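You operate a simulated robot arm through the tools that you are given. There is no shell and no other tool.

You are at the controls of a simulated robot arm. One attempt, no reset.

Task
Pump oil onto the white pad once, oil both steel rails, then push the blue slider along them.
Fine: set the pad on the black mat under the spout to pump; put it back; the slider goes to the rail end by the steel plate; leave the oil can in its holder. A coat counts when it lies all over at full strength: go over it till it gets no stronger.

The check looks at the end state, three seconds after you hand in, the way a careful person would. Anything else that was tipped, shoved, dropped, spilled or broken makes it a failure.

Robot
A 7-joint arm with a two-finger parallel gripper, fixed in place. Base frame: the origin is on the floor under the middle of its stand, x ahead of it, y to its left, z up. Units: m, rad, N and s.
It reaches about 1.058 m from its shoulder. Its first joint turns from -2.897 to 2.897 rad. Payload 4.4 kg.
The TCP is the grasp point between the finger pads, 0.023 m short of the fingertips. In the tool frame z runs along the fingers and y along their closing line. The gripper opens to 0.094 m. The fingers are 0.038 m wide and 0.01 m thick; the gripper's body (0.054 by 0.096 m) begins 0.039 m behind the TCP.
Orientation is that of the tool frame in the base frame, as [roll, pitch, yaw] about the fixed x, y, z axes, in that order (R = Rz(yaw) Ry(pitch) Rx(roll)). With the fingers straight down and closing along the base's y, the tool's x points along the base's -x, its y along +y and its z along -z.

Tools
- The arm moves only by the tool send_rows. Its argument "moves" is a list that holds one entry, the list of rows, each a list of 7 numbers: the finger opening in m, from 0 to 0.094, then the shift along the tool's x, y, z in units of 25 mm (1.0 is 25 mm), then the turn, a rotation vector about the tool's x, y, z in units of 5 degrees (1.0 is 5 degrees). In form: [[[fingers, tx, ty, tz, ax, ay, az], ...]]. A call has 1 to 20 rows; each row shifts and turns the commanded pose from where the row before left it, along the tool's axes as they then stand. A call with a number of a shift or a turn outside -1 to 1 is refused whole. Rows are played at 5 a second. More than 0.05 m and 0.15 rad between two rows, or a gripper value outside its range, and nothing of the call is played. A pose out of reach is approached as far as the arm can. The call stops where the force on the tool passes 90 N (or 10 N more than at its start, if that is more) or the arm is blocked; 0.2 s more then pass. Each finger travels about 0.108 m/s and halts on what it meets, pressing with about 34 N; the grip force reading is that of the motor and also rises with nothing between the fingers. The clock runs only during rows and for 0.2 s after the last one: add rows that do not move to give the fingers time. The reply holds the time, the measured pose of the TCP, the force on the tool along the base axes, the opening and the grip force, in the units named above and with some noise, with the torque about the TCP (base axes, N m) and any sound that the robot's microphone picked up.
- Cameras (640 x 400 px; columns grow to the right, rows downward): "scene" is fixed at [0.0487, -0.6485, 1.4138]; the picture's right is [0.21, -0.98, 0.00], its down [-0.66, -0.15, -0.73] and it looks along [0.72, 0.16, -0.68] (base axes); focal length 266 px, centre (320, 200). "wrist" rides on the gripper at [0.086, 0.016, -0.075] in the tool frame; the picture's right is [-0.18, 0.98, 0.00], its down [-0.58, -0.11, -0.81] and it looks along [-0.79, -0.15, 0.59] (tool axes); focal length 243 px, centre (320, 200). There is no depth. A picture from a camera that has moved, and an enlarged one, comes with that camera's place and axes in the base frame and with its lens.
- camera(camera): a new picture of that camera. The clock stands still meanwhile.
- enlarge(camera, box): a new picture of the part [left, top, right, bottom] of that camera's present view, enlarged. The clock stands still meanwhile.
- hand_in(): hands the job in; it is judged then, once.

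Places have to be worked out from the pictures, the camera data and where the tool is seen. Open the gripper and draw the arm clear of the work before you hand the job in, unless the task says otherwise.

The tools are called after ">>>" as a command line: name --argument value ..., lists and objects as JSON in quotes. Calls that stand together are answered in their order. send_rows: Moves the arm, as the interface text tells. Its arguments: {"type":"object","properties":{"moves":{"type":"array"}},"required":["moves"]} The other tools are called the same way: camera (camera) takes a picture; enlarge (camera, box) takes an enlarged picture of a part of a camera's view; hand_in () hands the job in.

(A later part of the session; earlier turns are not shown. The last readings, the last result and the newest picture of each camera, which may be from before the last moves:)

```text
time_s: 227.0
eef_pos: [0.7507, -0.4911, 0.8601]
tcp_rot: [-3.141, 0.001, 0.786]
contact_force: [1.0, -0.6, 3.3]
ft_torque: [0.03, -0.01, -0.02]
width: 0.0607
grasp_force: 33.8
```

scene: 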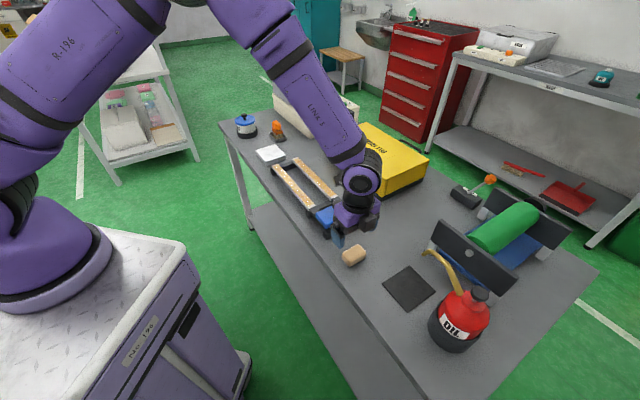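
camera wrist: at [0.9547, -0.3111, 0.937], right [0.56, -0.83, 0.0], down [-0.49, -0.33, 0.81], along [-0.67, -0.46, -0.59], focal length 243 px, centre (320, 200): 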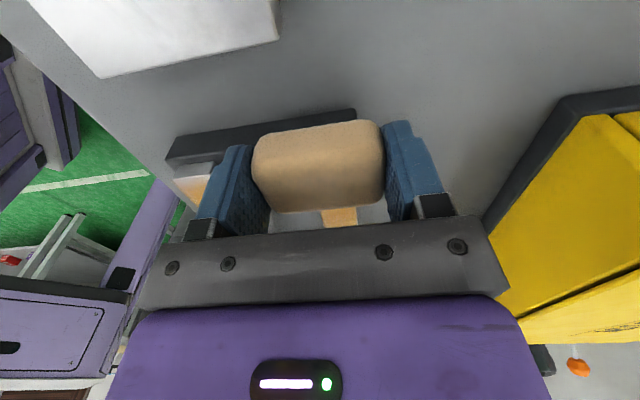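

>>> send_rows --moves '[[[0.02, 0, 0, 0.014, 0, 0, 0], [0.02, -0.7, 0, 0, 0, 0, 0], [0.02, -0.7, 0, 0, 0, 0, 0], [0.02, -0.7, 0, 0, 0, 0, 0], [0.02, 0, 0, 0, 0, 0, 0]]]'

>>> send_rows --moves '[[[0.02, -0.7, 0, 0, 0, 0, 0], [0.02, -0.7, 0, 0, 0, 0, 0], [0.02, -0.6, 0, 0, 0, 0, 0], [0.02, 0, 0, 0, 0, 0, 0]]]'

>>> camera --camera "wrist"

>>> enlarge --camera "scene" --box '[250, 130, 350, 210]'

```text
time_s: 228.2
eef_pos: [0.7135, -0.5275, 0.8597]
tcp_rot: [3.139, -0.001, 0.785]
contact_force: [3.7, 3.0, 13.0]
ft_torque: [0.1, -0.11, -0.01]
width: 0.0611
grasp_force: 34.3
```

```text
time_s: 229.2
eef_pos: [0.6773, -0.5634, 0.8599]
tcp_rot: [3.139, -0.001, 0.786]
contact_force: [4.0, 3.7, 19.2]
ft_torque: [0.17, -0.2, -0.02]
width: 0.0614
grasp_force: 33.8
```

```text
taken
camera wrist: at [0.7507, -0.5129, 0.936], right [0.56, -0.83, 0.0], down [-0.49, -0.33, 0.81], along [-0.67, -0.46, -0.59], focal length 243 px, centre (320, 200)
```

wrist: 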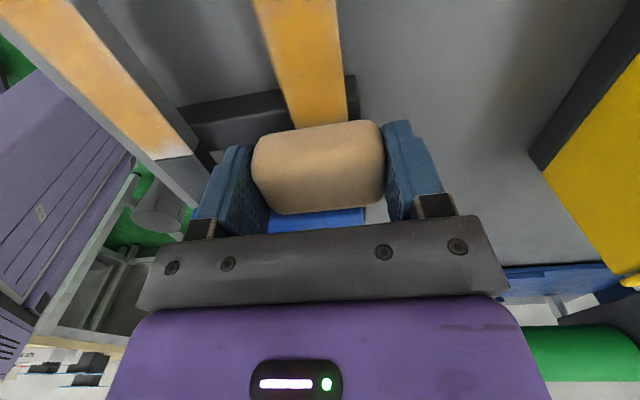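

```text
5.00 times, centred on (300, 170) of scene
camera zoom: at [0.0487, -0.6485, 1.4138], right [0.21, -0.98, 0.0], down [-0.66, -0.15, -0.73], along [0.72, 0.16, -0.68], focal length 1328 px, centre (420, 350)
```

zoom: 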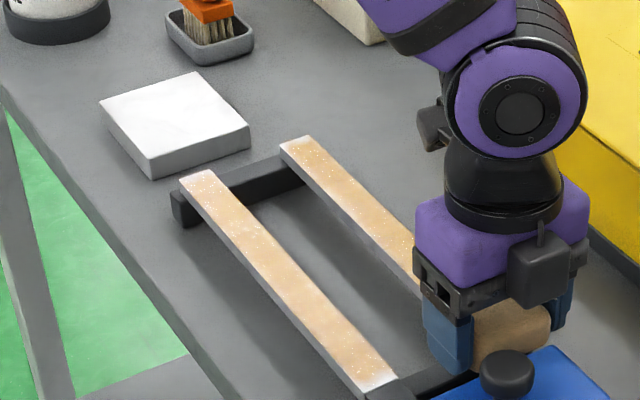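

Rail 2 now matches rail 1 in tone. I'll add near-end strokes on rail 2 with a little more overrun (to u=0.075), then sweep back to the far end.

>>> send_rows --moves '[[[0.02, -0.22, 0, 0, 0, 0, 0], [0.02, 0.7, 0, 0, 0, 0, 0], [0.02, 0.7, 0, 0, 0, 0, 0], [0.02, -0.7, 0.15, 0, 0, 0, 0], [0.02, -0.7, 0, 0, 0, 0, 0], [0.02, 0.7, 0, 0, 0, 0, 0], [0.02, 0.7, 0, 0, 0, 0, 0], [0.02, -0.7, -0.3, 0, 0, 0, 0], [0.02, -0.7, 0, 0, 0, 0, 0], [0.02, 0.7, 0, 0, 0, 0, 0], [0.02, 0.7, 0, 0, 0, 0, 0], [0.02, -0.7, 0.15, 0, 0, 0, 0], [0.02, -0.7, 0, 0, 0, 0, 0], [0.02, 0.7, 0, 0, 0, 0, 0], [0.02, 0.7, 0, 0, 0, 0, 0], [0.02, 0.7, 0, 0, 0, 0, 0], [0.02, 0, 0, 0, 0, 0, 0]]]'

>>> send_rows --moves '[[[0.02, 0.8, 0, 0.004, 0, 0, 0], [0.02, 0.8, 0, 0.004, 0, 0, 0], [0.02, 0.8, 0, 0.004, 0, 0, 0], [0.02, 0.8, 0, 0.002, 0, 0, 0], [0.02, 0, 0, 0, 0, 0, 0]]]'

>>> send_rows --moves '[[[0.02, 0.8, 0, 0.002, 0, 0, 0], [0.02, 0.8, 0, 0.002, 0, 0, 0], [0.02, 0.8, 0, 0.002, 0, 0, 0], [0.02, 0.8, 0, 0.002, 0, 0, 0], [0.02, 0, 0, 0, 0, 0, 0]]]'

>>> enlarge --camera "scene" --box '[295, 170, 345, 210]'

```text
time_s: 232.8
eef_pos: [0.712, -0.5302, 0.8599]
tcp_rot: [3.14, 0.0, 0.785]
contact_force: [-1.5, -0.8, 7.7]
ft_torque: [-0.01, 0.0, -0.01]
width: 0.0612
grasp_force: 33.9
```

```text
time_s: 234.0
eef_pos: [0.7688, -0.4744, 0.8599]
tcp_rot: [3.137, -0.001, 0.783]
contact_force: [-3.8, -7.0, 26.5]
ft_torque: [-0.15, 0.11, 0.0]
width: 0.0609
grasp_force: 34.5
```

```text
time_s: 235.2
eef_pos: [0.8256, -0.416, 0.8585]
tcp_rot: [3.141, 0.0, 0.786]
contact_force: [-6.1, -7.6, 30.5]
ft_torque: [-0.18, 0.13, -0.01]
width: 0.0611
grasp_force: 34.0
```

```text
10.00 times, centred on (320, 190) of scene
camera zoom: at [0.0487, -0.6485, 1.4138], right [0.21, -0.98, 0.0], down [-0.66, -0.15, -0.73], along [0.72, 0.16, -0.68], focal length 2656 px, centre (320, 300)
```

zoom: 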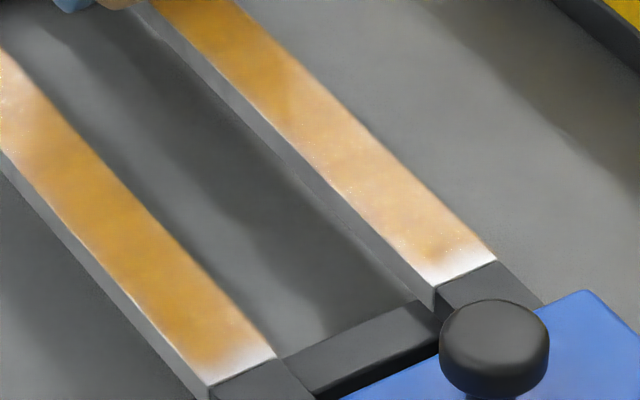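

Both near ends look the same again. To settle whether that strip can take more oil, I'll roll the pad 6° in this grip and work its low edge on the steel right beside rail 2's seam.

>>> send_rows --moves '[[[0.02, 0, 0, -0.2, 0, 0, 0], [0.02, -0.823, 0, 0, 0, 0, 0], [0.02, -0.823, 0, 0, 0, 0, 0], [0.02, -0.823, 0, 0, 0, 0, 0], [0.02, -0.823, 0, 0, 0, 0, 0], [0.02, -0.823, 0, 0, 0, 0, 0], [0.02, -0.823, 0, 0, 0, 0, 0], [0.02, -0.823, 0, 0, 0, 0, 0], [0.02, -0.823, 0, 0, 0, 0, 0], [0.02, 0, 0, 0, 0, 0.6, 0], [0.02, 0, 0, 0, 0, 0.6, 0], [0.02, 0, 0, 0, 0, 0, 0]]]'

>>> camera --camera "wrist"

>>> enlarge --camera "scene" --box '[300, 160, 370, 216]'

```text
time_s: 237.8
eef_pos: [0.7084, -0.5325, 0.8637]
tcp_rot: [-3.142, -0.103, 0.786]
contact_force: [0.0, 0.4, -0.9]
ft_torque: [-0.02, -0.04, 0.04]
width: 0.0609
grasp_force: 33.7
```

```text
taken
camera wrist: at [0.7764, -0.4888, 0.9478], right [0.57, -0.82, -0.02], down [-0.55, -0.39, 0.74], along [-0.62, -0.41, -0.67], focal length 243 px, centre (320, 200)
```

wrist: 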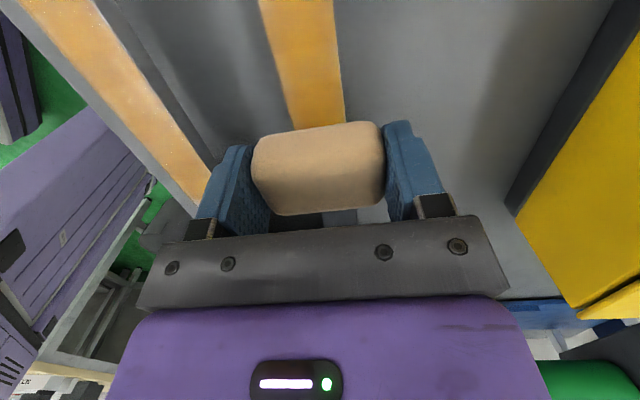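

```text
7.14 times, centred on (335, 188) of scene
camera zoom: at [0.0487, -0.6485, 1.4138], right [0.21, -0.98, 0.0], down [-0.66, -0.15, -0.73], along [0.72, 0.16, -0.68], focal length 1897 px, centre (213, 286)
```

zoom: 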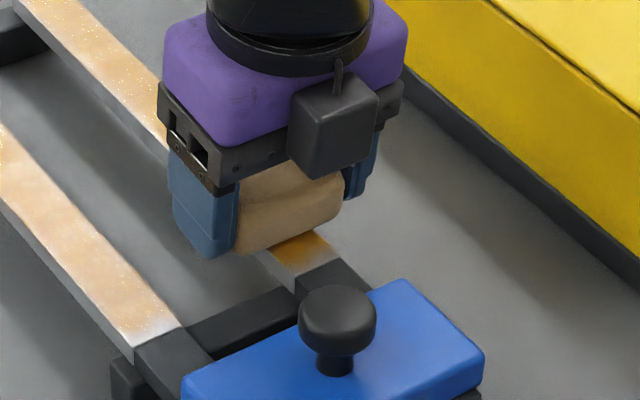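

>>> send_rows --moves '[[[0.02, -0.32, 0, -0.0335, 0, 0, 0], [0.02, -0.3165, 0, -0.0334, 0, 0, 0], [0.02, -0.002, 0, 0.02, 0, 0, 0], [0.02, 0, 0, 0, 0, 0, 0]]]'

>>> send_rows --moves '[[[0.02, -0.002, 0, 0.02, 0, 0, 0], [0.02, -0.002, 0, 0.02, 0, 0, 0], [0.02, 0, 0, 0, 0, 0, 0]]]'

```text
time_s: 238.8
eef_pos: [0.6969, -0.5453, 0.8621]
tcp_rot: [3.14, -0.105, 0.785]
contact_force: [-0.6, 0.2, -0.3]
ft_torque: [-0.02, 0.01, -0.02]
width: 0.0612
grasp_force: 33.3
```

```text
time_s: 239.6
eef_pos: [0.6977, -0.5435, 0.861]
tcp_rot: [3.141, -0.105, 0.785]
contact_force: [0.5, 1.1, 1.3]
ft_torque: [0.0, 0.01, 0.03]
width: 0.061
grasp_force: 33.9
```

>>> send_rows --moves '[[[0.02, -0.002, 0, 0.02, 0, 0, 0], [0.02, 0.477, 0, 0.05, 0, 0, 0], [0.02, -0.477, 0, -0.05, 0, 0, 0], [0.02, 0.477, 0, 0.05, 0, 0, 0], [0.02, -0.477, 0, -0.05, 0, 0, 0], [0.02, 0.477, 0, 0.05, 0, 0, 0], [0.02, -0.477, 0, -0.05, 0, 0, 0], [0.02, -0.04, 0, -0.004, 0, 0, 0], [0.02, 0.477, 0, 0.05, 0, 0, 0], [0.02, -0.477, 0, -0.05, 0, 0, 0], [0.02, 0.477, 0, 0.05, 0, 0, 0], [0.02, -0.477, 0, -0.05, 0, 0, 0], [0.02, 0.477, 0, 0.05, 0, 0, 0], [0.02, -0.477, 0, -0.05, 0, 0, 0], [0.02, 0, 0, 0, 0, 0, 0]]]'

>>> send_rows --moves '[[[0.02, 0.6, 0, 0.063, 0, 0, 0], [0.02, 0.8, 0, 0.08, 0, 0, 0], [0.02, 0.8, 0, -0.3, 0, 0, 0], [0.02, 0.8, 0, -0.3, 0, 0, 0], [0.02, 0.8, 0, -0.3, 0, 0, 0], [0.02, 0, 0, 0, 0, 0, 0]]]'

>>> enlarge --camera "scene" --box '[295, 170, 345, 210]'

>>> camera --camera "wrist"

```text
time_s: 242.8
eef_pos: [0.6974, -0.544, 0.8612]
tcp_rot: [3.14, -0.107, 0.783]
contact_force: [5.5, 4.4, 15.2]
ft_torque: [-0.1, 0.05, 0.04]
width: 0.0611
grasp_force: 34.3
```

```text
time_s: 244.2
eef_pos: [0.7606, -0.4791, 0.891]
tcp_rot: [3.141, -0.105, 0.787]
contact_force: [-0.8, 0.6, -0.1]
ft_torque: [0.03, -0.02, 0.01]
width: 0.0613
grasp_force: 34.1
```

```text
10.00 times, centred on (320, 190) of scene
camera zoom: at [0.0487, -0.6485, 1.4138], right [0.21, -0.98, 0.0], down [-0.66, -0.15, -0.73], along [0.72, 0.16, -0.68], focal length 2656 px, centre (320, 300)
```

zoom: 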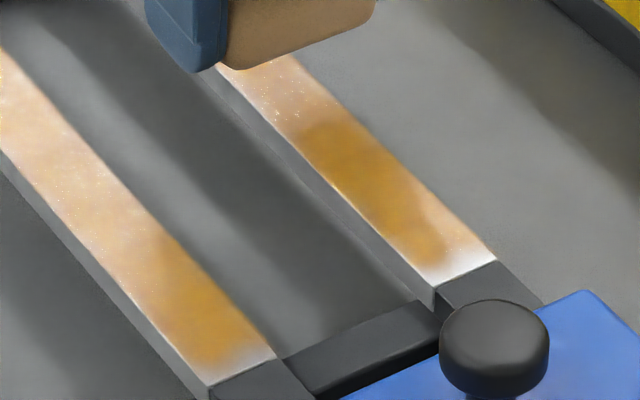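

```text
taken
camera wrist: at [0.83, -0.4354, 0.975], right [0.57, -0.82, -0.02], down [-0.55, -0.39, 0.74], along [-0.62, -0.41, -0.67], focal length 243 px, centre (320, 200)
```

wrist: 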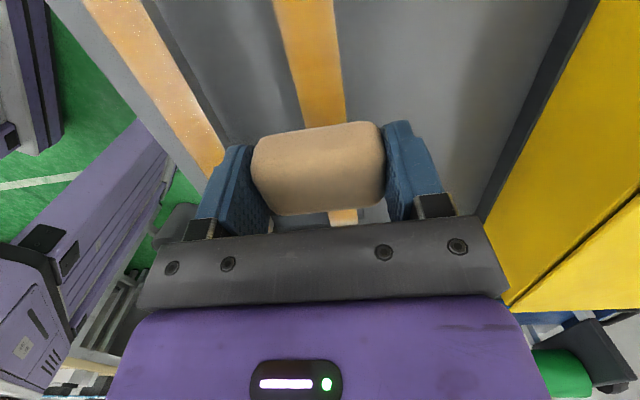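

The dark and light patches are reflections in the glossy oil, so I need a consistent viewpoint. I'll unroll and raise to the same height as before (z=0.95, u=0.12), between the rails, to judge both near ends.

>>> send_rows --moves '[[[0.02, 0, 0, 0, 0, -0.6, 0], [0.02, 0, 0, 0, 0, -0.6, 0], [0.02, -0.8, -0.4, -0.6, 0, 0, 0], [0.02, -0.8, -0.4, -0.6, 0, 0, 0], [0.02, -0.8, -0.4, -0.6, 0, 0, 0], [0.02, -0.76, -0.45, -0.6, 0, 0, 0], [0.02, 0, 0, 0, 0, 0, 0], [0.02, 0, 0, 0, 0, 0, 0]]]'

>>> enlarge --camera "wrist" --box '[210, 0, 430, 130]'

>>> camera --camera "wrist"

```text
time_s: 246.0
eef_pos: [0.6764, -0.5072, 0.9502]
tcp_rot: [-3.141, 0.001, 0.785]
contact_force: [-0.1, 0.4, -0.2]
ft_torque: [0.0, -0.01, -0.01]
width: 0.0609
grasp_force: 33.9
```

```text
2.91 times, centred on (320, 65) of wrist
camera zoom: at [0.7509, -0.4575, 1.0268], right [0.56, -0.83, 0.0], down [-0.49, -0.33, 0.81], along [-0.67, -0.46, -0.59], focal length 706 px, centre (320, 593)
```

zoom: 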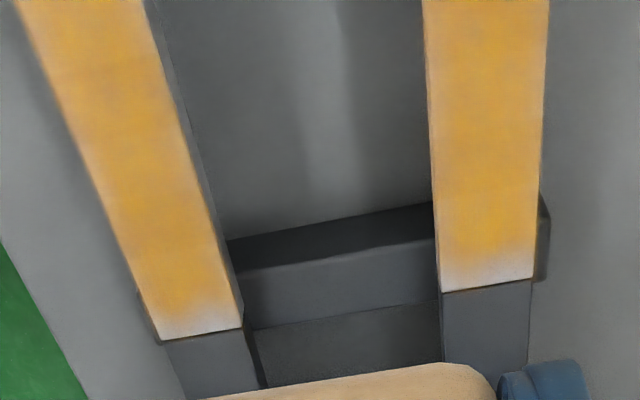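

```text
taken
camera wrist: at [0.7509, -0.4575, 1.0268], right [0.56, -0.83, 0.0], down [-0.49, -0.33, 0.81], along [-0.67, -0.46, -0.59], focal length 243 px, centre (320, 200)
```

wrist: 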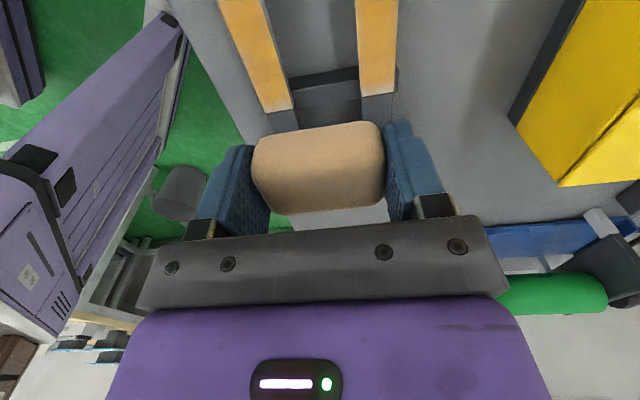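

Both rails are now an even amber here, with only a soft fade in the last few mm. I'll go look at the far ends from the same kind of viewpoint.

>>> send_rows --moves '[[[0.02, 0.5, 0, 0, 0, 0, 0], [0.02, 0.9, 0, 0, 0, 0, 0], [0.02, 0.9, 0, 0, 0, 0, 0], [0.02, 0.9, 0, 0, 0, 0, 0], [0.02, 0.9, 0, 0, 0, 0, 0], [0.02, 0.9, 0, 0, 0, 0, 0], [0.02, 0.9, 0, 0, 0, 0, 0], [0.02, 0.9, 0, 0, 0, 0, 0], [0.02, 0.9, 0, 0, 0, 0, 0], [0.02, 0.9, 0, 0, 0, 0, 0], [0.02, 0.4, 0, 0, 0, 0, 0], [0.02, 0, 0, 0, 0, 0, 0], [0.02, 0, 0, 0, 0, 0, 0]]]'

>>> camera --camera "wrist"

>>> enlarge --camera "wrist" --box '[190, 0, 450, 140]'

>>> enlarge --camera "scene" --box '[270, 150, 350, 210]'

```text
time_s: 248.8
eef_pos: [0.836, -0.3475, 0.9504]
tcp_rot: [-3.142, 0.0, 0.785]
contact_force: [-0.9, 0.1, 0.1]
ft_torque: [0.04, 0.01, 0.01]
width: 0.0611
grasp_force: 33.8
```

```text
taken
camera wrist: at [0.9098, -0.2959, 1.0263], right [0.56, -0.83, 0.0], down [-0.49, -0.33, 0.81], along [-0.67, -0.46, -0.59], focal length 243 px, centre (320, 200)
```

wrist: 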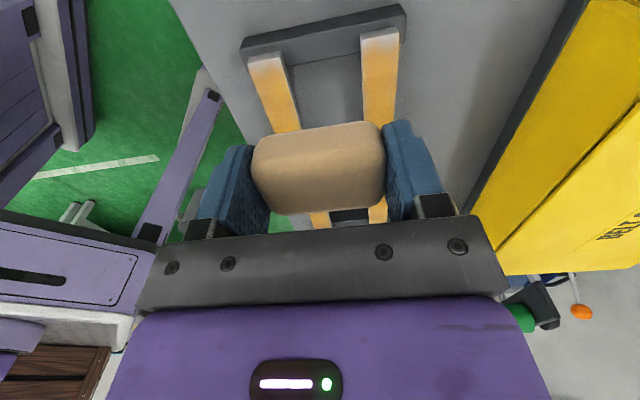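

```text
2.46 times, centred on (320, 70) of wrist
camera zoom: at [0.9098, -0.2959, 1.0263], right [0.56, -0.83, 0.0], down [-0.49, -0.33, 0.81], along [-0.67, -0.46, -0.59], focal length 597 px, centre (320, 520)
```

zoom: 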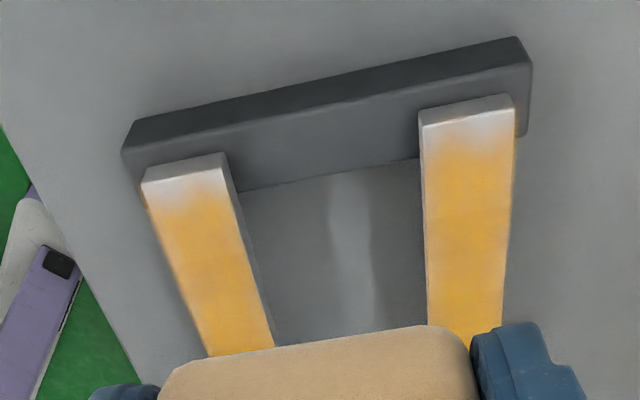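

```text
6.67 times, centred on (310, 180) of scene
camera zoom: at [0.0487, -0.6485, 1.4138], right [0.21, -0.98, 0.0], down [-0.66, -0.15, -0.73], along [0.72, 0.16, -0.68], focal length 1771 px, centre (387, 333)
```

zoom: 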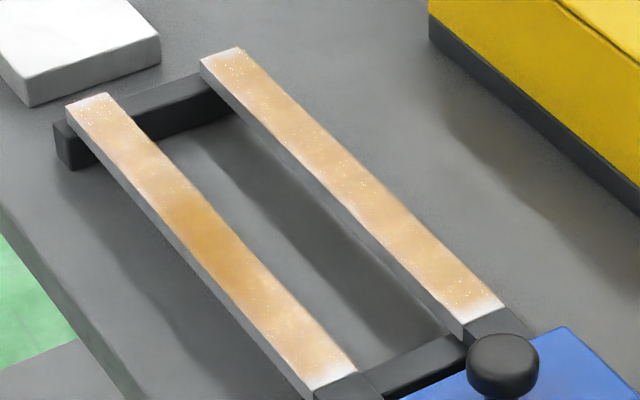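

Both far ends still fade over the last ~1.5 cm, more than the near ends where I stroked with real contact, so they need more strokes under proper pressure. I'll set down on rail 1's far end carefully.

>>> send_rows --moves '[[[0.02, 0.2, -0.6, 0.3, 0, 0, 0], [0.02, 0.18, -0.6, 0.7, 0, 0, 0], [0.02, 0, -0.6, 0.8, 0, 0, 0], [0.02, 0, 0, 0.8, 0, 0, 0], [0.02, 0, 0, 0.8, 0, 0, 0], [0.02, 0, 0, 0, 0, 0, 0]]]'

>>> send_rows --moves '[[[0.02, 0, 0, 0.04, 0, 0, 0], [0.02, 0, 0, 0.04, 0, 0, 0], [0.02, 0, 0, 0, 0, 0, 0]]]'

>>> camera --camera "wrist"

```text
time_s: 250.2
eef_pos: [0.8103, -0.308, 0.864]
tcp_rot: [3.14, 0.001, 0.785]
contact_force: [0.5, -0.5, -0.2]
ft_torque: [-0.03, 0.02, 0.02]
width: 0.0611
grasp_force: 33.9
```

```text
time_s: 251.0
eef_pos: [0.8105, -0.3083, 0.862]
tcp_rot: [-3.141, -0.001, 0.784]
contact_force: [-0.4, 1.5, 0.5]
ft_torque: [0.03, -0.01, 0.01]
width: 0.0609
grasp_force: 34.4
```

```text
taken
camera wrist: at [0.8839, -0.259, 0.9385], right [0.56, -0.83, 0.0], down [-0.49, -0.33, 0.81], along [-0.67, -0.46, -0.59], focal length 243 px, centre (320, 200)
```

wrist: 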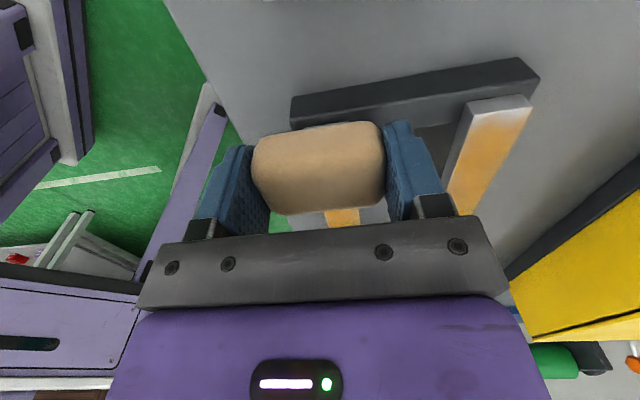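

>>> send_rows --moves '[[[0.02, 0, 0, 0.02, 0, 0, 0], [0.02, 0, 0, 0.02, 0, 0, 0], [0.02, 0, 0, 0, 0, 0, 0]]]'

>>> send_rows --moves '[[[0.02, 0, 0, 0.016, 0, 0, 0], [0.02, 0, 0, 0, 0, 0, 0]]]'

```text
time_s: 251.8
eef_pos: [0.8104, -0.3088, 0.863]
tcp_rot: [3.141, 0.001, 0.785]
contact_force: [0.5, -0.2, 0.0]
ft_torque: [0.0, -0.02, -0.01]
width: 0.061
grasp_force: 34.2
```

```text
time_s: 252.4
eef_pos: [0.8101, -0.3089, 0.8611]
tcp_rot: [-3.141, 0.001, 0.785]
contact_force: [0.1, 1.0, -0.1]
ft_torque: [-0.01, -0.01, 0.02]
width: 0.061
grasp_force: 33.8
```

>>> send_rows --moves '[[[0.02, 0, 0, 0.02, 0, 0, 0], [0.02, 0, 0, 0.02, 0, 0, 0], [0.02, 0, 0, 0, 0, 0, 0]]]'

>>> send_rows --moves '[[[0.02, 0, 0, 0.016, 0, 0, 0], [0.02, 0, 0, 0, 0, 0, 0]]]'

```text
time_s: 253.2
eef_pos: [0.8114, -0.3091, 0.8604]
tcp_rot: [-3.14, 0.0, 0.785]
contact_force: [0.0, -0.2, -0.7]
ft_torque: [0.0, 0.01, 0.0]
width: 0.061
grasp_force: 34.2
```

```text
time_s: 253.8
eef_pos: [0.8119, -0.309, 0.8608]
tcp_rot: [-3.141, -0.001, 0.784]
contact_force: [0.6, 0.0, -0.7]
ft_torque: [-0.03, 0.03, 0.0]
width: 0.061
grasp_force: 34.1
```

>>> send_rows --moves '[[[0.02, 0, 0, 0.02, 0, 0, 0], [0.02, 0, 0, 0.02, 0, 0, 0], [0.02, 0, 0, 0, 0, 0, 0]]]'

>>> enlarge --camera "wrist" --box '[220, 80, 440, 230]'

>>> enlarge --camera "scene" --box '[240, 130, 310, 180]'

```text
time_s: 254.6
eef_pos: [0.8106, -0.309, 0.8594]
tcp_rot: [3.141, 0.0, 0.785]
contact_force: [-0.2, -0.3, 1.8]
ft_torque: [0.05, 0.03, 0.0]
width: 0.0608
grasp_force: 33.6
```

```text
2.67 times, centred on (330, 155) of wrist
camera zoom: at [0.8843, -0.259, 0.9355], right [0.56, -0.83, 0.0], down [-0.49, -0.33, 0.81], along [-0.67, -0.46, -0.59], focal length 647 px, centre (293, 320)
```

zoom: 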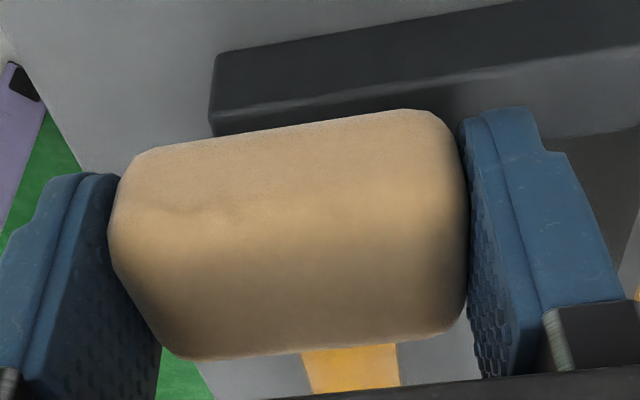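

```text
8.00 times, centred on (275, 155) of scene
camera zoom: at [0.0487, -0.6485, 1.4138], right [0.21, -0.98, 0.0], down [-0.66, -0.15, -0.73], along [0.72, 0.16, -0.68], focal length 2125 px, centre (680, 560)
```

zoom: 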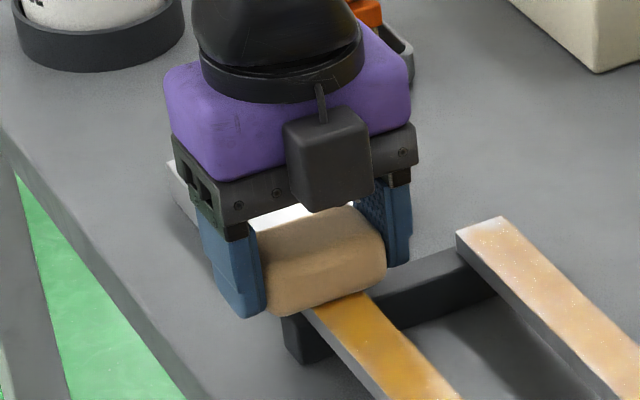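

Contact has begun. I'll press lightly and do repeated strokes across rail 1's far end.

>>> send_rows --moves '[[[0.02, 0, 0, 0.014, 0, 0, 0], [0.02, 0.6, 0, 0, 0, 0, 0], [0.02, -0.6, 0, 0, 0, 0, 0], [0.02, -0.6, 0, 0, 0, 0, 0], [0.02, 0, 0, 0, 0, 0, 0]]]'

>>> send_rows --moves '[[[0.02, 0.6, 0, 0, 0, 0, 0], [0.02, 0.6, 0, 0, 0, 0, 0], [0.02, 0, 0, 0, 0, 0, 0]]]'

```text
time_s: 255.8
eef_pos: [0.7995, -0.3188, 0.8587]
tcp_rot: [-3.14, 0.0, 0.787]
contact_force: [2.1, 2.1, 8.0]
ft_torque: [0.14, -0.19, -0.01]
width: 0.0609
grasp_force: 34.2
```

```text
time_s: 256.6
eef_pos: [0.8219, -0.2982, 0.8606]
tcp_rot: [3.141, 0.001, 0.785]
contact_force: [-2.9, -3.2, 9.4]
ft_torque: [-0.2, 0.14, 0.0]
width: 0.0611
grasp_force: 34.2
```

Good: 8–9 N at both ends of the stroke. More strokes, then I'll lift to compare.

>>> send_rows --moves '[[[0.02, -0.6, 0.16, 0, 0, 0, 0], [0.02, -0.6, 0, 0, 0, 0, 0], [0.02, 0.6, 0, 0, 0, 0, 0], [0.02, 0.6, 0, 0, 0, 0, 0], [0.02, -0.6, -0.32, 0, 0, 0, 0], [0.02, -0.6, 0, 0, 0, 0, 0], [0.02, 0.6, 0, 0, 0, 0, 0], [0.02, 0.6, 0, 0, 0, 0, 0], [0.02, -0.6, 0.16, 0, 0, 0, 0], [0.02, -0.6, 0, 0, 0, 0, 0], [0.02, 0.6, 0, 0, 0, 0, 0], [0.02, 0.6, 0, 0, 0, 0, 0], [0.02, -0.6, 0, 0, 0, 0, 0], [0.02, -0.6, 0, 0, 0, 0, 0], [0.02, 0.6, 0, 0, 0, 0, 0], [0.02, 0.6, 0, 0, 0, 0, 0], [0.02, -0.6, 0, 0, 0, 0, 0], [0.02, 0, 0, 0, 0, 0, 0]]]'

>>> send_rows --moves '[[[0.02, 0, 0, -0.8, 0, 0, 0], [0.02, -0.1, 0.9, -0.9, 0, 0, 0], [0.02, -0.1, 0.9, -0.9, 0, 0, 0], [0.02, -0.2, 0, -0.9, 0, 0, 0], [0.02, 0, 0, 0, 0, 0, 0]]]'

>>> enlarge --camera "wrist" --box '[190, 0, 450, 140]'

>>> enlarge --camera "scene" --box '[255, 140, 315, 185]'

```text
time_s: 260.4
eef_pos: [0.8108, -0.3069, 0.8594]
tcp_rot: [3.141, 0.002, 0.786]
contact_force: [3.5, 2.6, 8.9]
ft_torque: [0.01, -0.12, 0.02]
width: 0.0611
grasp_force: 34.3
```

```text
time_s: 261.6
eef_pos: [0.8357, -0.3455, 0.9465]
tcp_rot: [3.141, 0.001, 0.785]
contact_force: [-0.1, -0.3, -0.3]
ft_torque: [-0.02, 0.02, -0.01]
width: 0.0609
grasp_force: 34.0
```

```text
2.46 times, centred on (320, 70) of wrist
camera zoom: at [0.9102, -0.2962, 1.0231], right [0.56, -0.83, 0.0], down [-0.49, -0.33, 0.81], along [-0.67, -0.46, -0.59], focal length 597 px, centre (320, 520)
```

zoom: 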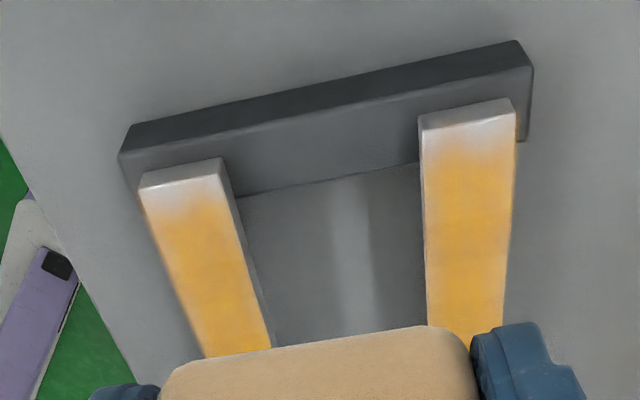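

```text
8.89 times, centred on (285, 162) of scene
camera zoom: at [0.0487, -0.6485, 1.4138], right [0.21, -0.98, 0.0], down [-0.66, -0.15, -0.73], along [0.72, 0.16, -0.68], focal length 2361 px, centre (631, 533)
```

zoom: 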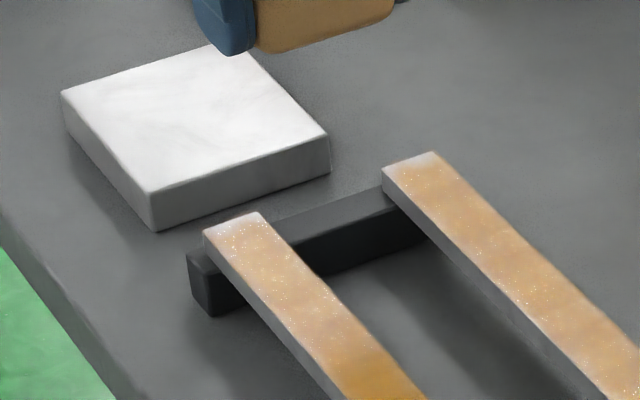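

Now rail 1's far end matches rail 2's: the same soft ~1 cm taper at all four ends that no longer changes, so that's as strong as it gets. For certainty I'll give rail 2 two more full passes at a steady light pressure and compare.

>>> send_rows --moves '[[[0.02, 0.2, 0.85, 0.7, 0, 0, 0], [0.02, 0.2, 0.84, 0.8, 0, 0, 0], [0.02, 0, 0, 0.8, 0, 0, 0], [0.02, 0, 0, 0.8, 0, 0, 0], [0.02, 0, 0, 0.3, 0, 0, 0], [0.02, 0, 0, 0, 0, 0, 0]]]'

>>> send_rows --moves '[[[0.02, 0, 0, 0.02, 0, 0, 0], [0.02, 0, 0, 0.02, 0, 0, 0], [0.02, 0, 0, 0, 0, 0, 0]]]'

```text
time_s: 263.0
eef_pos: [0.8711, -0.3715, 0.8615]
tcp_rot: [-3.141, 0.002, 0.786]
contact_force: [0.1, 0.5, -0.2]
ft_torque: [0.0, 0.01, -0.02]
width: 0.061
grasp_force: 33.5
```

```text
time_s: 263.8
eef_pos: [0.872, -0.3703, 0.8616]
tcp_rot: [3.141, 0.001, 0.785]
contact_force: [-1.0, -0.1, -0.6]
ft_torque: [0.0, 0.02, 0.0]
width: 0.061
grasp_force: 34.3
```

>>> send_rows --moves '[[[0.02, 0, 0, 0.02, 0, 0, 0], [0.02, 0, 0, 0.02, 0, 0, 0], [0.02, 0, 0, 0, 0, 0, 0]]]'

>>> send_rows --moves '[[[0.02, 0, 0, 0.02, 0, 0, 0], [0.02, 0, 0, 0.012, 0, 0, 0], [0.02, 0, 0, 0, 0, 0, 0]]]'

```text
time_s: 264.6
eef_pos: [0.8721, -0.3704, 0.8597]
tcp_rot: [-3.141, 0.001, 0.787]
contact_force: [0.6, 0.0, -0.9]
ft_torque: [0.02, -0.03, -0.03]
width: 0.061
grasp_force: 33.9
```

```text
time_s: 265.4
eef_pos: [0.8726, -0.3704, 0.8587]
tcp_rot: [3.139, 0.001, 0.786]
contact_force: [0.1, 1.0, 6.9]
ft_torque: [0.01, 0.0, -0.01]
width: 0.0612
grasp_force: 34.2
```

>>> send_rows --moves '[[[0.02, 0.6, 0, 0.006, 0, 0, 0], [0.02, -0.6, 0, 0, 0, 0, 0], [0.02, -0.6, 0, 0, 0, 0, 0], [0.02, 0.6, 0, 0, 0, 0, 0], [0.02, 0.6, 0, 0, 0, 0, 0], [0.02, -0.6, 0, 0, 0, 0, 0], [0.02, -0.6, 0, 0, 0, 0, 0], [0.02, 0.6, 0, 0, 0, 0, 0], [0.02, 0.6, 0, 0, 0, 0, 0], [0.02, -0.6, 0, 0, 0, 0, 0], [0.02, -0.7, 0, 0, 0, 0, 0], [0.02, -0.7, 0, 0, 0, 0, 0], [0.02, 0, 0, 0, 0, 0, 0]]]'

>>> send_rows --moves '[[[0.02, -0.7, 0, 0, 0, 0, 0], [0.02, -0.7, 0, 0, 0, 0, 0], [0.02, -0.7, 0, 0, 0, 0, 0], [0.02, 0, 0, 0, 0, 0, 0]]]'

```text
time_s: 268.2
eef_pos: [0.8467, -0.3945, 0.8592]
tcp_rot: [3.14, 0.0, 0.786]
contact_force: [4.7, 6.4, 17.2]
ft_torque: [0.25, -0.22, 0.0]
width: 0.0611
grasp_force: 34.1
```

```text
time_s: 269.2
eef_pos: [0.8117, -0.4326, 0.8592]
tcp_rot: [3.139, 0.0, 0.784]
contact_force: [6.4, 5.5, 28.8]
ft_torque: [0.22, -0.22, 0.02]
width: 0.061
grasp_force: 34.0
```

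>>> send_rows --moves '[[[0.02, 0, 0, -0.028, 0, 0, 0], [0.02, -0.7, 0, -0.002, 0, 0, 0], [0.02, -0.7, 0, -0.002, 0, 0, 0], [0.02, -0.7, 0, -0.002, 0, 0, 0], [0.02, 0, 0, 0, 0, 0, 0]]]'

>>> send_rows --moves '[[[0.02, -0.7, 0, 0, 0, 0, 0], [0.02, -0.7, 0, 0, 0, 0, 0], [0.02, -0.7, 0, 0, 0, 0, 0], [0.02, 0, 0, 0, 0, 0, 0]]]'

>>> send_rows --moves '[[[0.02, -0.7, 0, 0, 0, 0, 0], [0.02, -0.7, 0, 0, 0, 0, 0], [0.02, -0.7, 0, 0, 0, 0, 0], [0.02, 0, 0, 0, 0, 0, 0]]]'

```text
time_s: 270.4
eef_pos: [0.7726, -0.4697, 0.8598]
tcp_rot: [3.142, -0.001, 0.785]
contact_force: [-1.9, 1.9, 3.8]
ft_torque: [0.06, -0.04, 0.03]
width: 0.0613
grasp_force: 34.1
```

```text
time_s: 271.4
eef_pos: [0.7356, -0.509, 0.8607]
tcp_rot: [-3.141, 0.001, 0.787]
contact_force: [-0.3, 0.8, -1.2]
ft_torque: [0.02, 0.03, 0.01]
width: 0.0611
grasp_force: 33.9
```

```text
time_s: 272.4
eef_pos: [0.6989, -0.5435, 0.8591]
tcp_rot: [3.141, 0.001, 0.786]
contact_force: [1.0, 0.4, 0.0]
ft_torque: [0.01, 0.0, -0.03]
width: 0.0611
grasp_force: 33.7
```

>>> send_rows --moves '[[[0.02, 0, 0, 0.02, 0, 0, 0], [0.02, 0, 0, 0.01, 0, 0, 0], [0.02, 0, 0, 0, 0, 0, 0]]]'

>>> send_rows --moves '[[[0.02, 0, 0, 0.014, 0, 0, 0], [0.02, 0, 0, 0, 0, 0, 0]]]'

```text
time_s: 273.2
eef_pos: [0.7001, -0.5429, 0.8591]
tcp_rot: [3.139, 0.0, 0.787]
contact_force: [0.2, -1.9, 6.2]
ft_torque: [0.0, -0.06, 0.0]
width: 0.0609
grasp_force: 33.9
```

```text
time_s: 273.8
eef_pos: [0.6978, -0.5419, 0.8595]
tcp_rot: [3.14, -0.001, 0.785]
contact_force: [3.5, -2.6, 12.6]
ft_torque: [0.01, -0.1, 0.02]
width: 0.0609
grasp_force: 34.1
```

>>> send_rows --moves '[[[0.02, -0.7, 0, 0, 0, 0, 0], [0.02, -0.65, 0, 0, 0, 0, 0], [0.02, 0.7, 0, 0, 0, 0, 0], [0.02, 0.7, 0, 0, 0, 0, 0], [0.02, -0.7, 0, 0, 0, 0, 0], [0.02, -0.7, 0, 0, 0, 0, 0], [0.02, 0.7, 0, 0, 0, 0, 0], [0.02, 0.7, 0, 0, 0, 0, 0], [0.02, 0.7, 0, 0, 0, 0, 0], [0.02, 0.7, 0, 0, 0, 0, 0], [0.02, 0, 0, 0, 0, 0, 0]]]'

>>> send_rows --moves '[[[0.02, 0.7, 0, 0, 0, 0, 0], [0.02, 0.7, 0, 0, 0, 0, 0], [0.02, 0.7, 0, 0, 0, 0, 0], [0.02, 0, 0, 0, 0, 0, 0]]]'

>>> send_rows --moves '[[[0.02, 0.7, 0, 0, 0, 0, 0], [0.02, 0.7, 0, 0, 0, 0, 0], [0.02, 0.7, 0, 0, 0, 0, 0], [0.02, 0, 0, 0, 0, 0, 0]]]'

```text
time_s: 276.2
eef_pos: [0.7266, -0.5171, 0.8588]
tcp_rot: [-3.14, 0.0, 0.786]
contact_force: [-0.5, -0.5, 3.1]
ft_torque: [0.05, -0.03, 0.02]
width: 0.0611
grasp_force: 34.3
```

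```text
time_s: 277.2
eef_pos: [0.7613, -0.4816, 0.859]
tcp_rot: [3.14, 0.0, 0.786]
contact_force: [-0.2, -2.5, 8.2]
ft_torque: [-0.03, 0.04, 0.0]
width: 0.061
grasp_force: 34.2
```

```text
time_s: 278.2
eef_pos: [0.8001, -0.4425, 0.8588]
tcp_rot: [-3.141, -0.001, 0.785]
contact_force: [0.0, -1.0, 9.2]
ft_torque: [0.0, 0.0, 0.0]
width: 0.0614
grasp_force: 34.2
```

>>> send_rows --moves '[[[0.02, 0.7, 0, 0, 0, 0, 0], [0.02, 0.7, 0, 0, 0, 0, 0], [0.02, 0.7, 0, 0, 0, 0, 0], [0.02, 0.7, 0, 0.004, 0, 0, 0], [0.02, 0.7, 0, 0.004, 0, 0, 0], [0.02, 0.7, 0, 0.004, 0, 0, 0], [0.02, 0.4, 0, 0, 0, 0, 0], [0.02, 0, 0, 0, 0, 0, 0]]]'

>>> send_rows --moves '[[[0.02, -0.4, 0, 0, 0, 0, 0], [0.02, -0.7, 0, -0.004, 0, 0, 0], [0.02, -0.7, 0, -0.004, 0, 0, 0], [0.02, -0.7, 0, -0.004, 0, 0, 0], [0.02, -0.7, 0, 0, 0, 0, 0], [0.02, -0.7, 0, 0, 0, 0, 0], [0.02, -0.7, 0, 0, 0, 0, 0], [0.02, 0, 0, 0, 0, 0, 0]]]'

>>> enlarge --camera "scene" --box '[250, 130, 350, 210]'

```text
time_s: 280.0
eef_pos: [0.8803, -0.3607, 0.8585]
tcp_rot: [-3.139, -0.002, 0.786]
contact_force: [-2.6, -1.6, 11.3]
ft_torque: [-0.19, 0.15, -0.02]
width: 0.061
grasp_force: 33.8
```

```text
time_s: 281.8
eef_pos: [0.7983, -0.4427, 0.8587]
tcp_rot: [-3.141, 0.001, 0.785]
contact_force: [2.4, 1.8, 13.0]
ft_torque: [0.1, -0.08, 0.04]
width: 0.061
grasp_force: 33.6
```

```text
5.00 times, centred on (300, 170) of scene
camera zoom: at [0.0487, -0.6485, 1.4138], right [0.21, -0.98, 0.0], down [-0.66, -0.15, -0.73], along [0.72, 0.16, -0.68], focal length 1328 px, centre (420, 350)
```

zoom: 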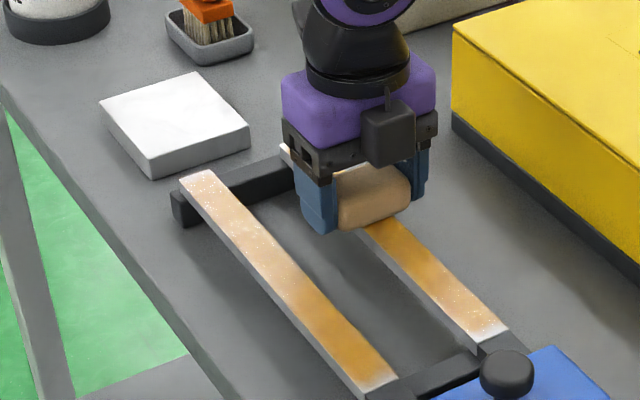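

>>> send_rows --moves '[[[0.02, -0.7, 0, 0, 0, 0, 0], [0.02, -0.7, 0, 0, 0, 0, 0], [0.02, -0.7, 0, 0, 0, 0, 0], [0.02, -0.7, 0, 0, 0, 0, 0], [0.02, -0.7, 0, 0, 0, 0, 0], [0.02, 0, 0, 0, 0, 0, 0]]]'

>>> send_rows --moves '[[[0.02, -0.7, 0, 0, 0, 0, 0], [0.02, -0.7, 0, 0, 0, 0, 0], [0.02, -0.7, 0, 0, 0, 0, 0], [0.02, -0.7, 0, 0, 0, 0, 0], [0.02, -0.6, 0, 0, 0, 0, 0], [0.02, 0.7, 0, 0, 0, 0, 0], [0.02, -0.7, 0, 0, 0, 0, 0], [0.02, 0.7, 0, 0, 0, 0, 0], [0.02, -0.7, 0, 0, 0, 0, 0], [0.02, 0.7, 0, 0, 0, 0, 0], [0.02, 0, 0, 0, 0, 0, 0]]]'

>>> send_rows --moves '[[[0.02, 0.3, 0, -0.6, 0, 0, 0], [0.02, 0.3, -0.55, -0.9, 0, 0, 0], [0.02, 0.2, -0.55, -0.9, 0, 0, 0], [0.02, 0, -0.6, -0.9, 0, 0, 0], [0.02, 0, 0, -0.36, 0, 0, 0], [0.02, 0, 0, 0, 0, 0, 0]]]'

>>> enlarge --camera "wrist" --box '[210, 0, 430, 130]'

>>> enlarge --camera "scene" --box '[250, 130, 350, 210]'

```text
time_s: 283.2
eef_pos: [0.7376, -0.5065, 0.8593]
tcp_rot: [-3.14, 0.001, 0.785]
contact_force: [1.0, -0.6, -0.6]
ft_torque: [-0.03, 0.01, 0.0]
width: 0.061
grasp_force: 33.7
```

```text
time_s: 285.6
eef_pos: [0.6877, -0.5537, 0.8585]
tcp_rot: [3.14, -0.001, 0.785]
contact_force: [-1.0, -2.6, 13.7]
ft_torque: [-0.05, 0.08, -0.05]
width: 0.0613
grasp_force: 33.5
```

```text
time_s: 287.0
eef_pos: [0.6738, -0.5084, 0.9501]
tcp_rot: [-3.141, 0.001, 0.785]
contact_force: [-0.2, -0.4, 0.8]
ft_torque: [-0.04, 0.01, 0.04]
width: 0.0609
grasp_force: 34.2
```

```text
2.91 times, centred on (320, 65) of wrist
camera zoom: at [0.747, -0.4585, 1.0251], right [0.56, -0.83, 0.0], down [-0.49, -0.33, 0.81], along [-0.67, -0.46, -0.59], focal length 706 px, centre (320, 593)
```

zoom: 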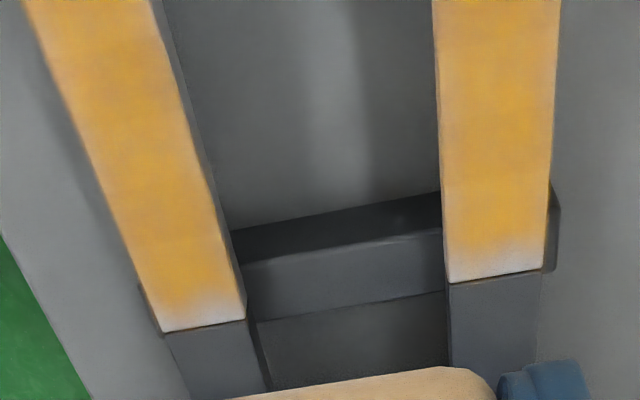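

```text
5.00 times, centred on (300, 170) of scene
camera zoom: at [0.0487, -0.6485, 1.4138], right [0.21, -0.98, 0.0], down [-0.66, -0.15, -0.73], along [0.72, 0.16, -0.68], focal length 1328 px, centre (420, 350)
```

zoom: 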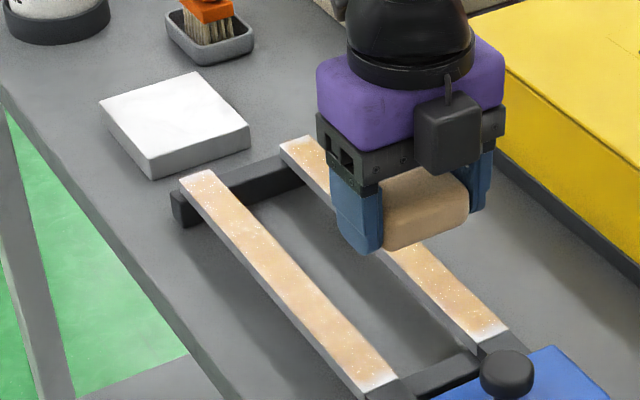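

No change from the last comparison: both rails are evenly amber and at full strength. I'll now carry the pad back to its home spot.

>>> send_rows --moves '[[[0.02, 0, -0.4, -0.4, 0, 0, 0], [0.02, -0.6, -0.4, 0, 0, 0, 0], [0.02, -0.9, -0.4, 0, 0, 0, 0], [0.02, -0.9, 0, 0, 0, 0, 0], [0.02, -0.9, 0, 0, 0, 0, 0], [0.02, -0.9, 0, 0, 0, 0, 0], [0.02, -0.9, 0, 0, 0, 0, 0], [0.02, -0.9, 0, 0, 0, 0, 0], [0.02, -0.9, 0, 0, 0, 0, 0], [0.02, -0.9, 0, 0, 0, 0, 0], [0.02, -0.9, 0, 0, 0, 0, 0], [0.02, -0.46, 0, 0, 0, 0, 0], [0.02, 0, 0, 0, 0, 0, 0], [0.02, 0, 0, 0, 0, 0, 0]]]'

>>> camera --camera "wrist"

>>> enlarge --camera "scene" --box '[310, 210, 410, 290]'

```text
time_s: 290.0
eef_pos: [0.489, -0.6507, 0.959]
tcp_rot: [-3.141, -0.001, 0.787]
contact_force: [0.5, 0.4, 0.1]
ft_torque: [0.01, -0.01, 0.01]
width: 0.061
grasp_force: 33.7
```

```text
taken
camera wrist: at [0.5641, -0.6007, 1.0349], right [0.56, -0.83, 0.0], down [-0.49, -0.33, 0.81], along [-0.67, -0.46, -0.59], focal length 243 px, centre (320, 200)
```

wrist: 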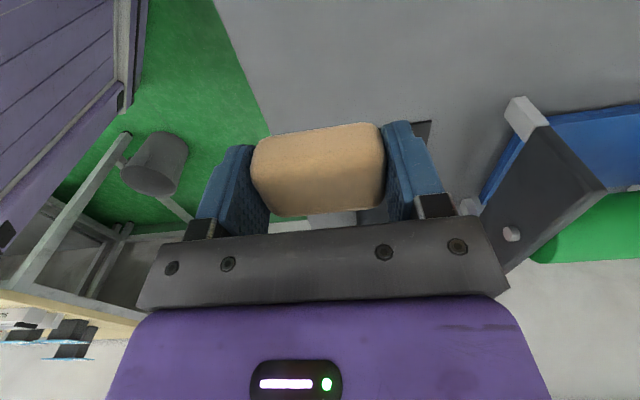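

```text
5.00 times, centred on (360, 250) of scene
camera zoom: at [0.0487, -0.6485, 1.4138], right [0.21, -0.98, 0.0], down [-0.66, -0.15, -0.73], along [0.72, 0.16, -0.68], focal length 1328 px, centre (120, -50)
```

zoom: 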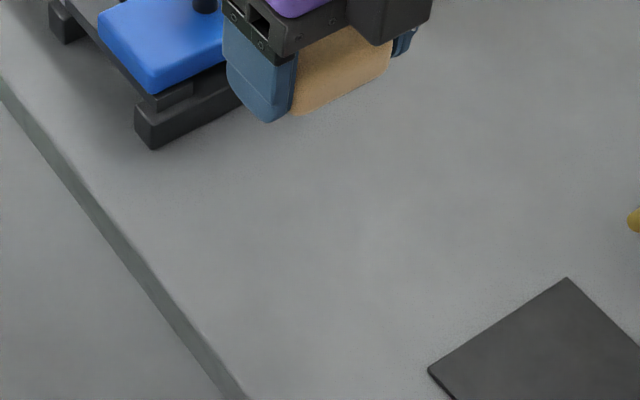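

The home spot is clean and clear. I'll lower the pad there.

>>> send_rows --moves '[[[0.02, 0.07, 0.04, 0.6, 0, 0, 0], [0.02, 0, 0, 0.8, 0, 0, 0], [0.02, 0, 0, 0.8, 0, 0, 0], [0.02, 0, 0, 0.8, 0, 0, 0], [0.02, 0, 0, 0.8, 0, 0, 0], [0.02, 0, 0, 0.8, 0, 0, 0], [0.02, 0, 0, 0.5, 0, 0, 0], [0.02, 0, 0, 0.16, 0, 0, 0], [0.02, 0, 0, 0, 0, 0, 0]]]'

>>> camera --camera "wrist"

>>> enlarge --camera "scene" --box '[330, 235, 380, 275]'

```text
time_s: 292.0
eef_pos: [0.4934, -0.6488, 0.8279]
tcp_rot: [-3.141, 0.001, 0.785]
contact_force: [0.1, 0.5, -0.1]
ft_torque: [0.03, -0.04, -0.01]
width: 0.0608
grasp_force: 34.0
```

```text
taken
camera wrist: at [0.5662, -0.5986, 0.9041], right [0.56, -0.83, 0.0], down [-0.49, -0.33, 0.81], along [-0.67, -0.46, -0.59], focal length 243 px, centre (320, 200)
```

wrist: 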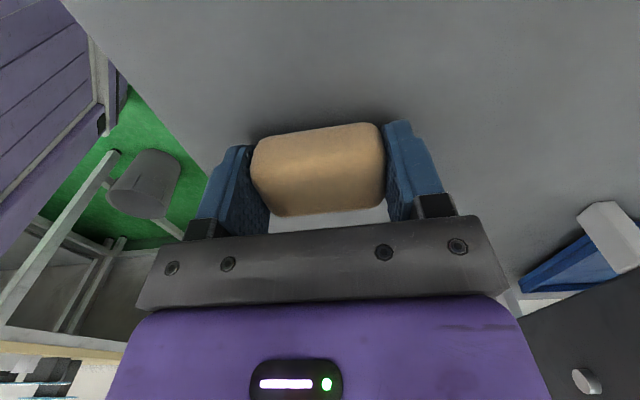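

```text
10.00 times, centred on (355, 255) of scene
camera zoom: at [0.0487, -0.6485, 1.4138], right [0.21, -0.98, 0.0], down [-0.66, -0.15, -0.73], along [0.72, 0.16, -0.68], focal length 2656 px, centre (-30, -350)
```

zoom: 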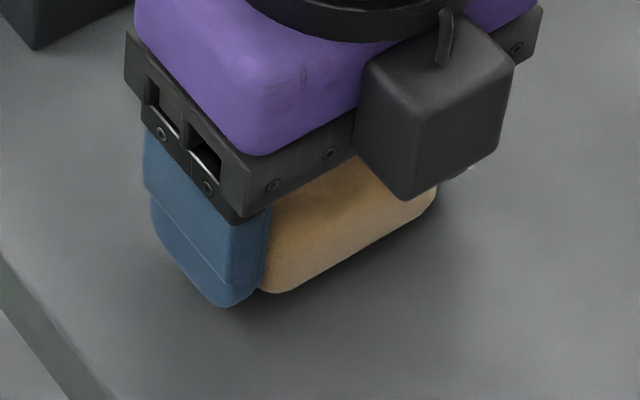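

>>> send_rows --moves '[[[0.02, -0.06, 0, 0.06, 0, 0, 0], [0.02, 0, 0, 0.06, 0, 0, 0], [0.02, 0, 0, 0, 0, 0, 0]]]'

>>> enlarge --camera "scene" --box '[330, 235, 380, 275]'

```text
time_s: 292.8
eef_pos: [0.4909, -0.6494, 0.8267]
tcp_rot: [3.142, 0.001, 0.786]
contact_force: [-0.2, -0.6, 0.1]
ft_torque: [0.03, 0.01, 0.03]
width: 0.0608
grasp_force: 34.2
```

```text
10.00 times, centred on (355, 255) of scene
camera zoom: at [0.0487, -0.6485, 1.4138], right [0.21, -0.98, 0.0], down [-0.66, -0.15, -0.73], along [0.72, 0.16, -0.68], focal length 2656 px, centre (-30, -350)
```

zoom: 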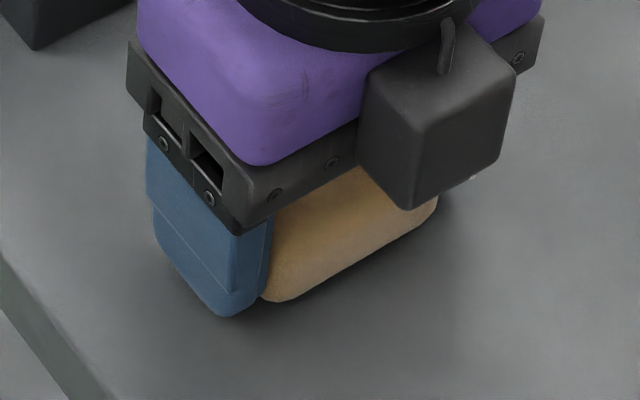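

>>> send_rows --moves '[[[0.02, 0, 0, 0.04, 0, 0, 0], [0.02, 0, 0, 0, 0, 0, 0]]]'

```text
time_s: 293.4
eef_pos: [0.4916, -0.6492, 0.8242]
tcp_rot: [3.14, 0.002, 0.786]
contact_force: [0.1, -0.7, -0.3]
ft_torque: [0.0, 0.04, 0.0]
width: 0.0612
grasp_force: 33.9
```

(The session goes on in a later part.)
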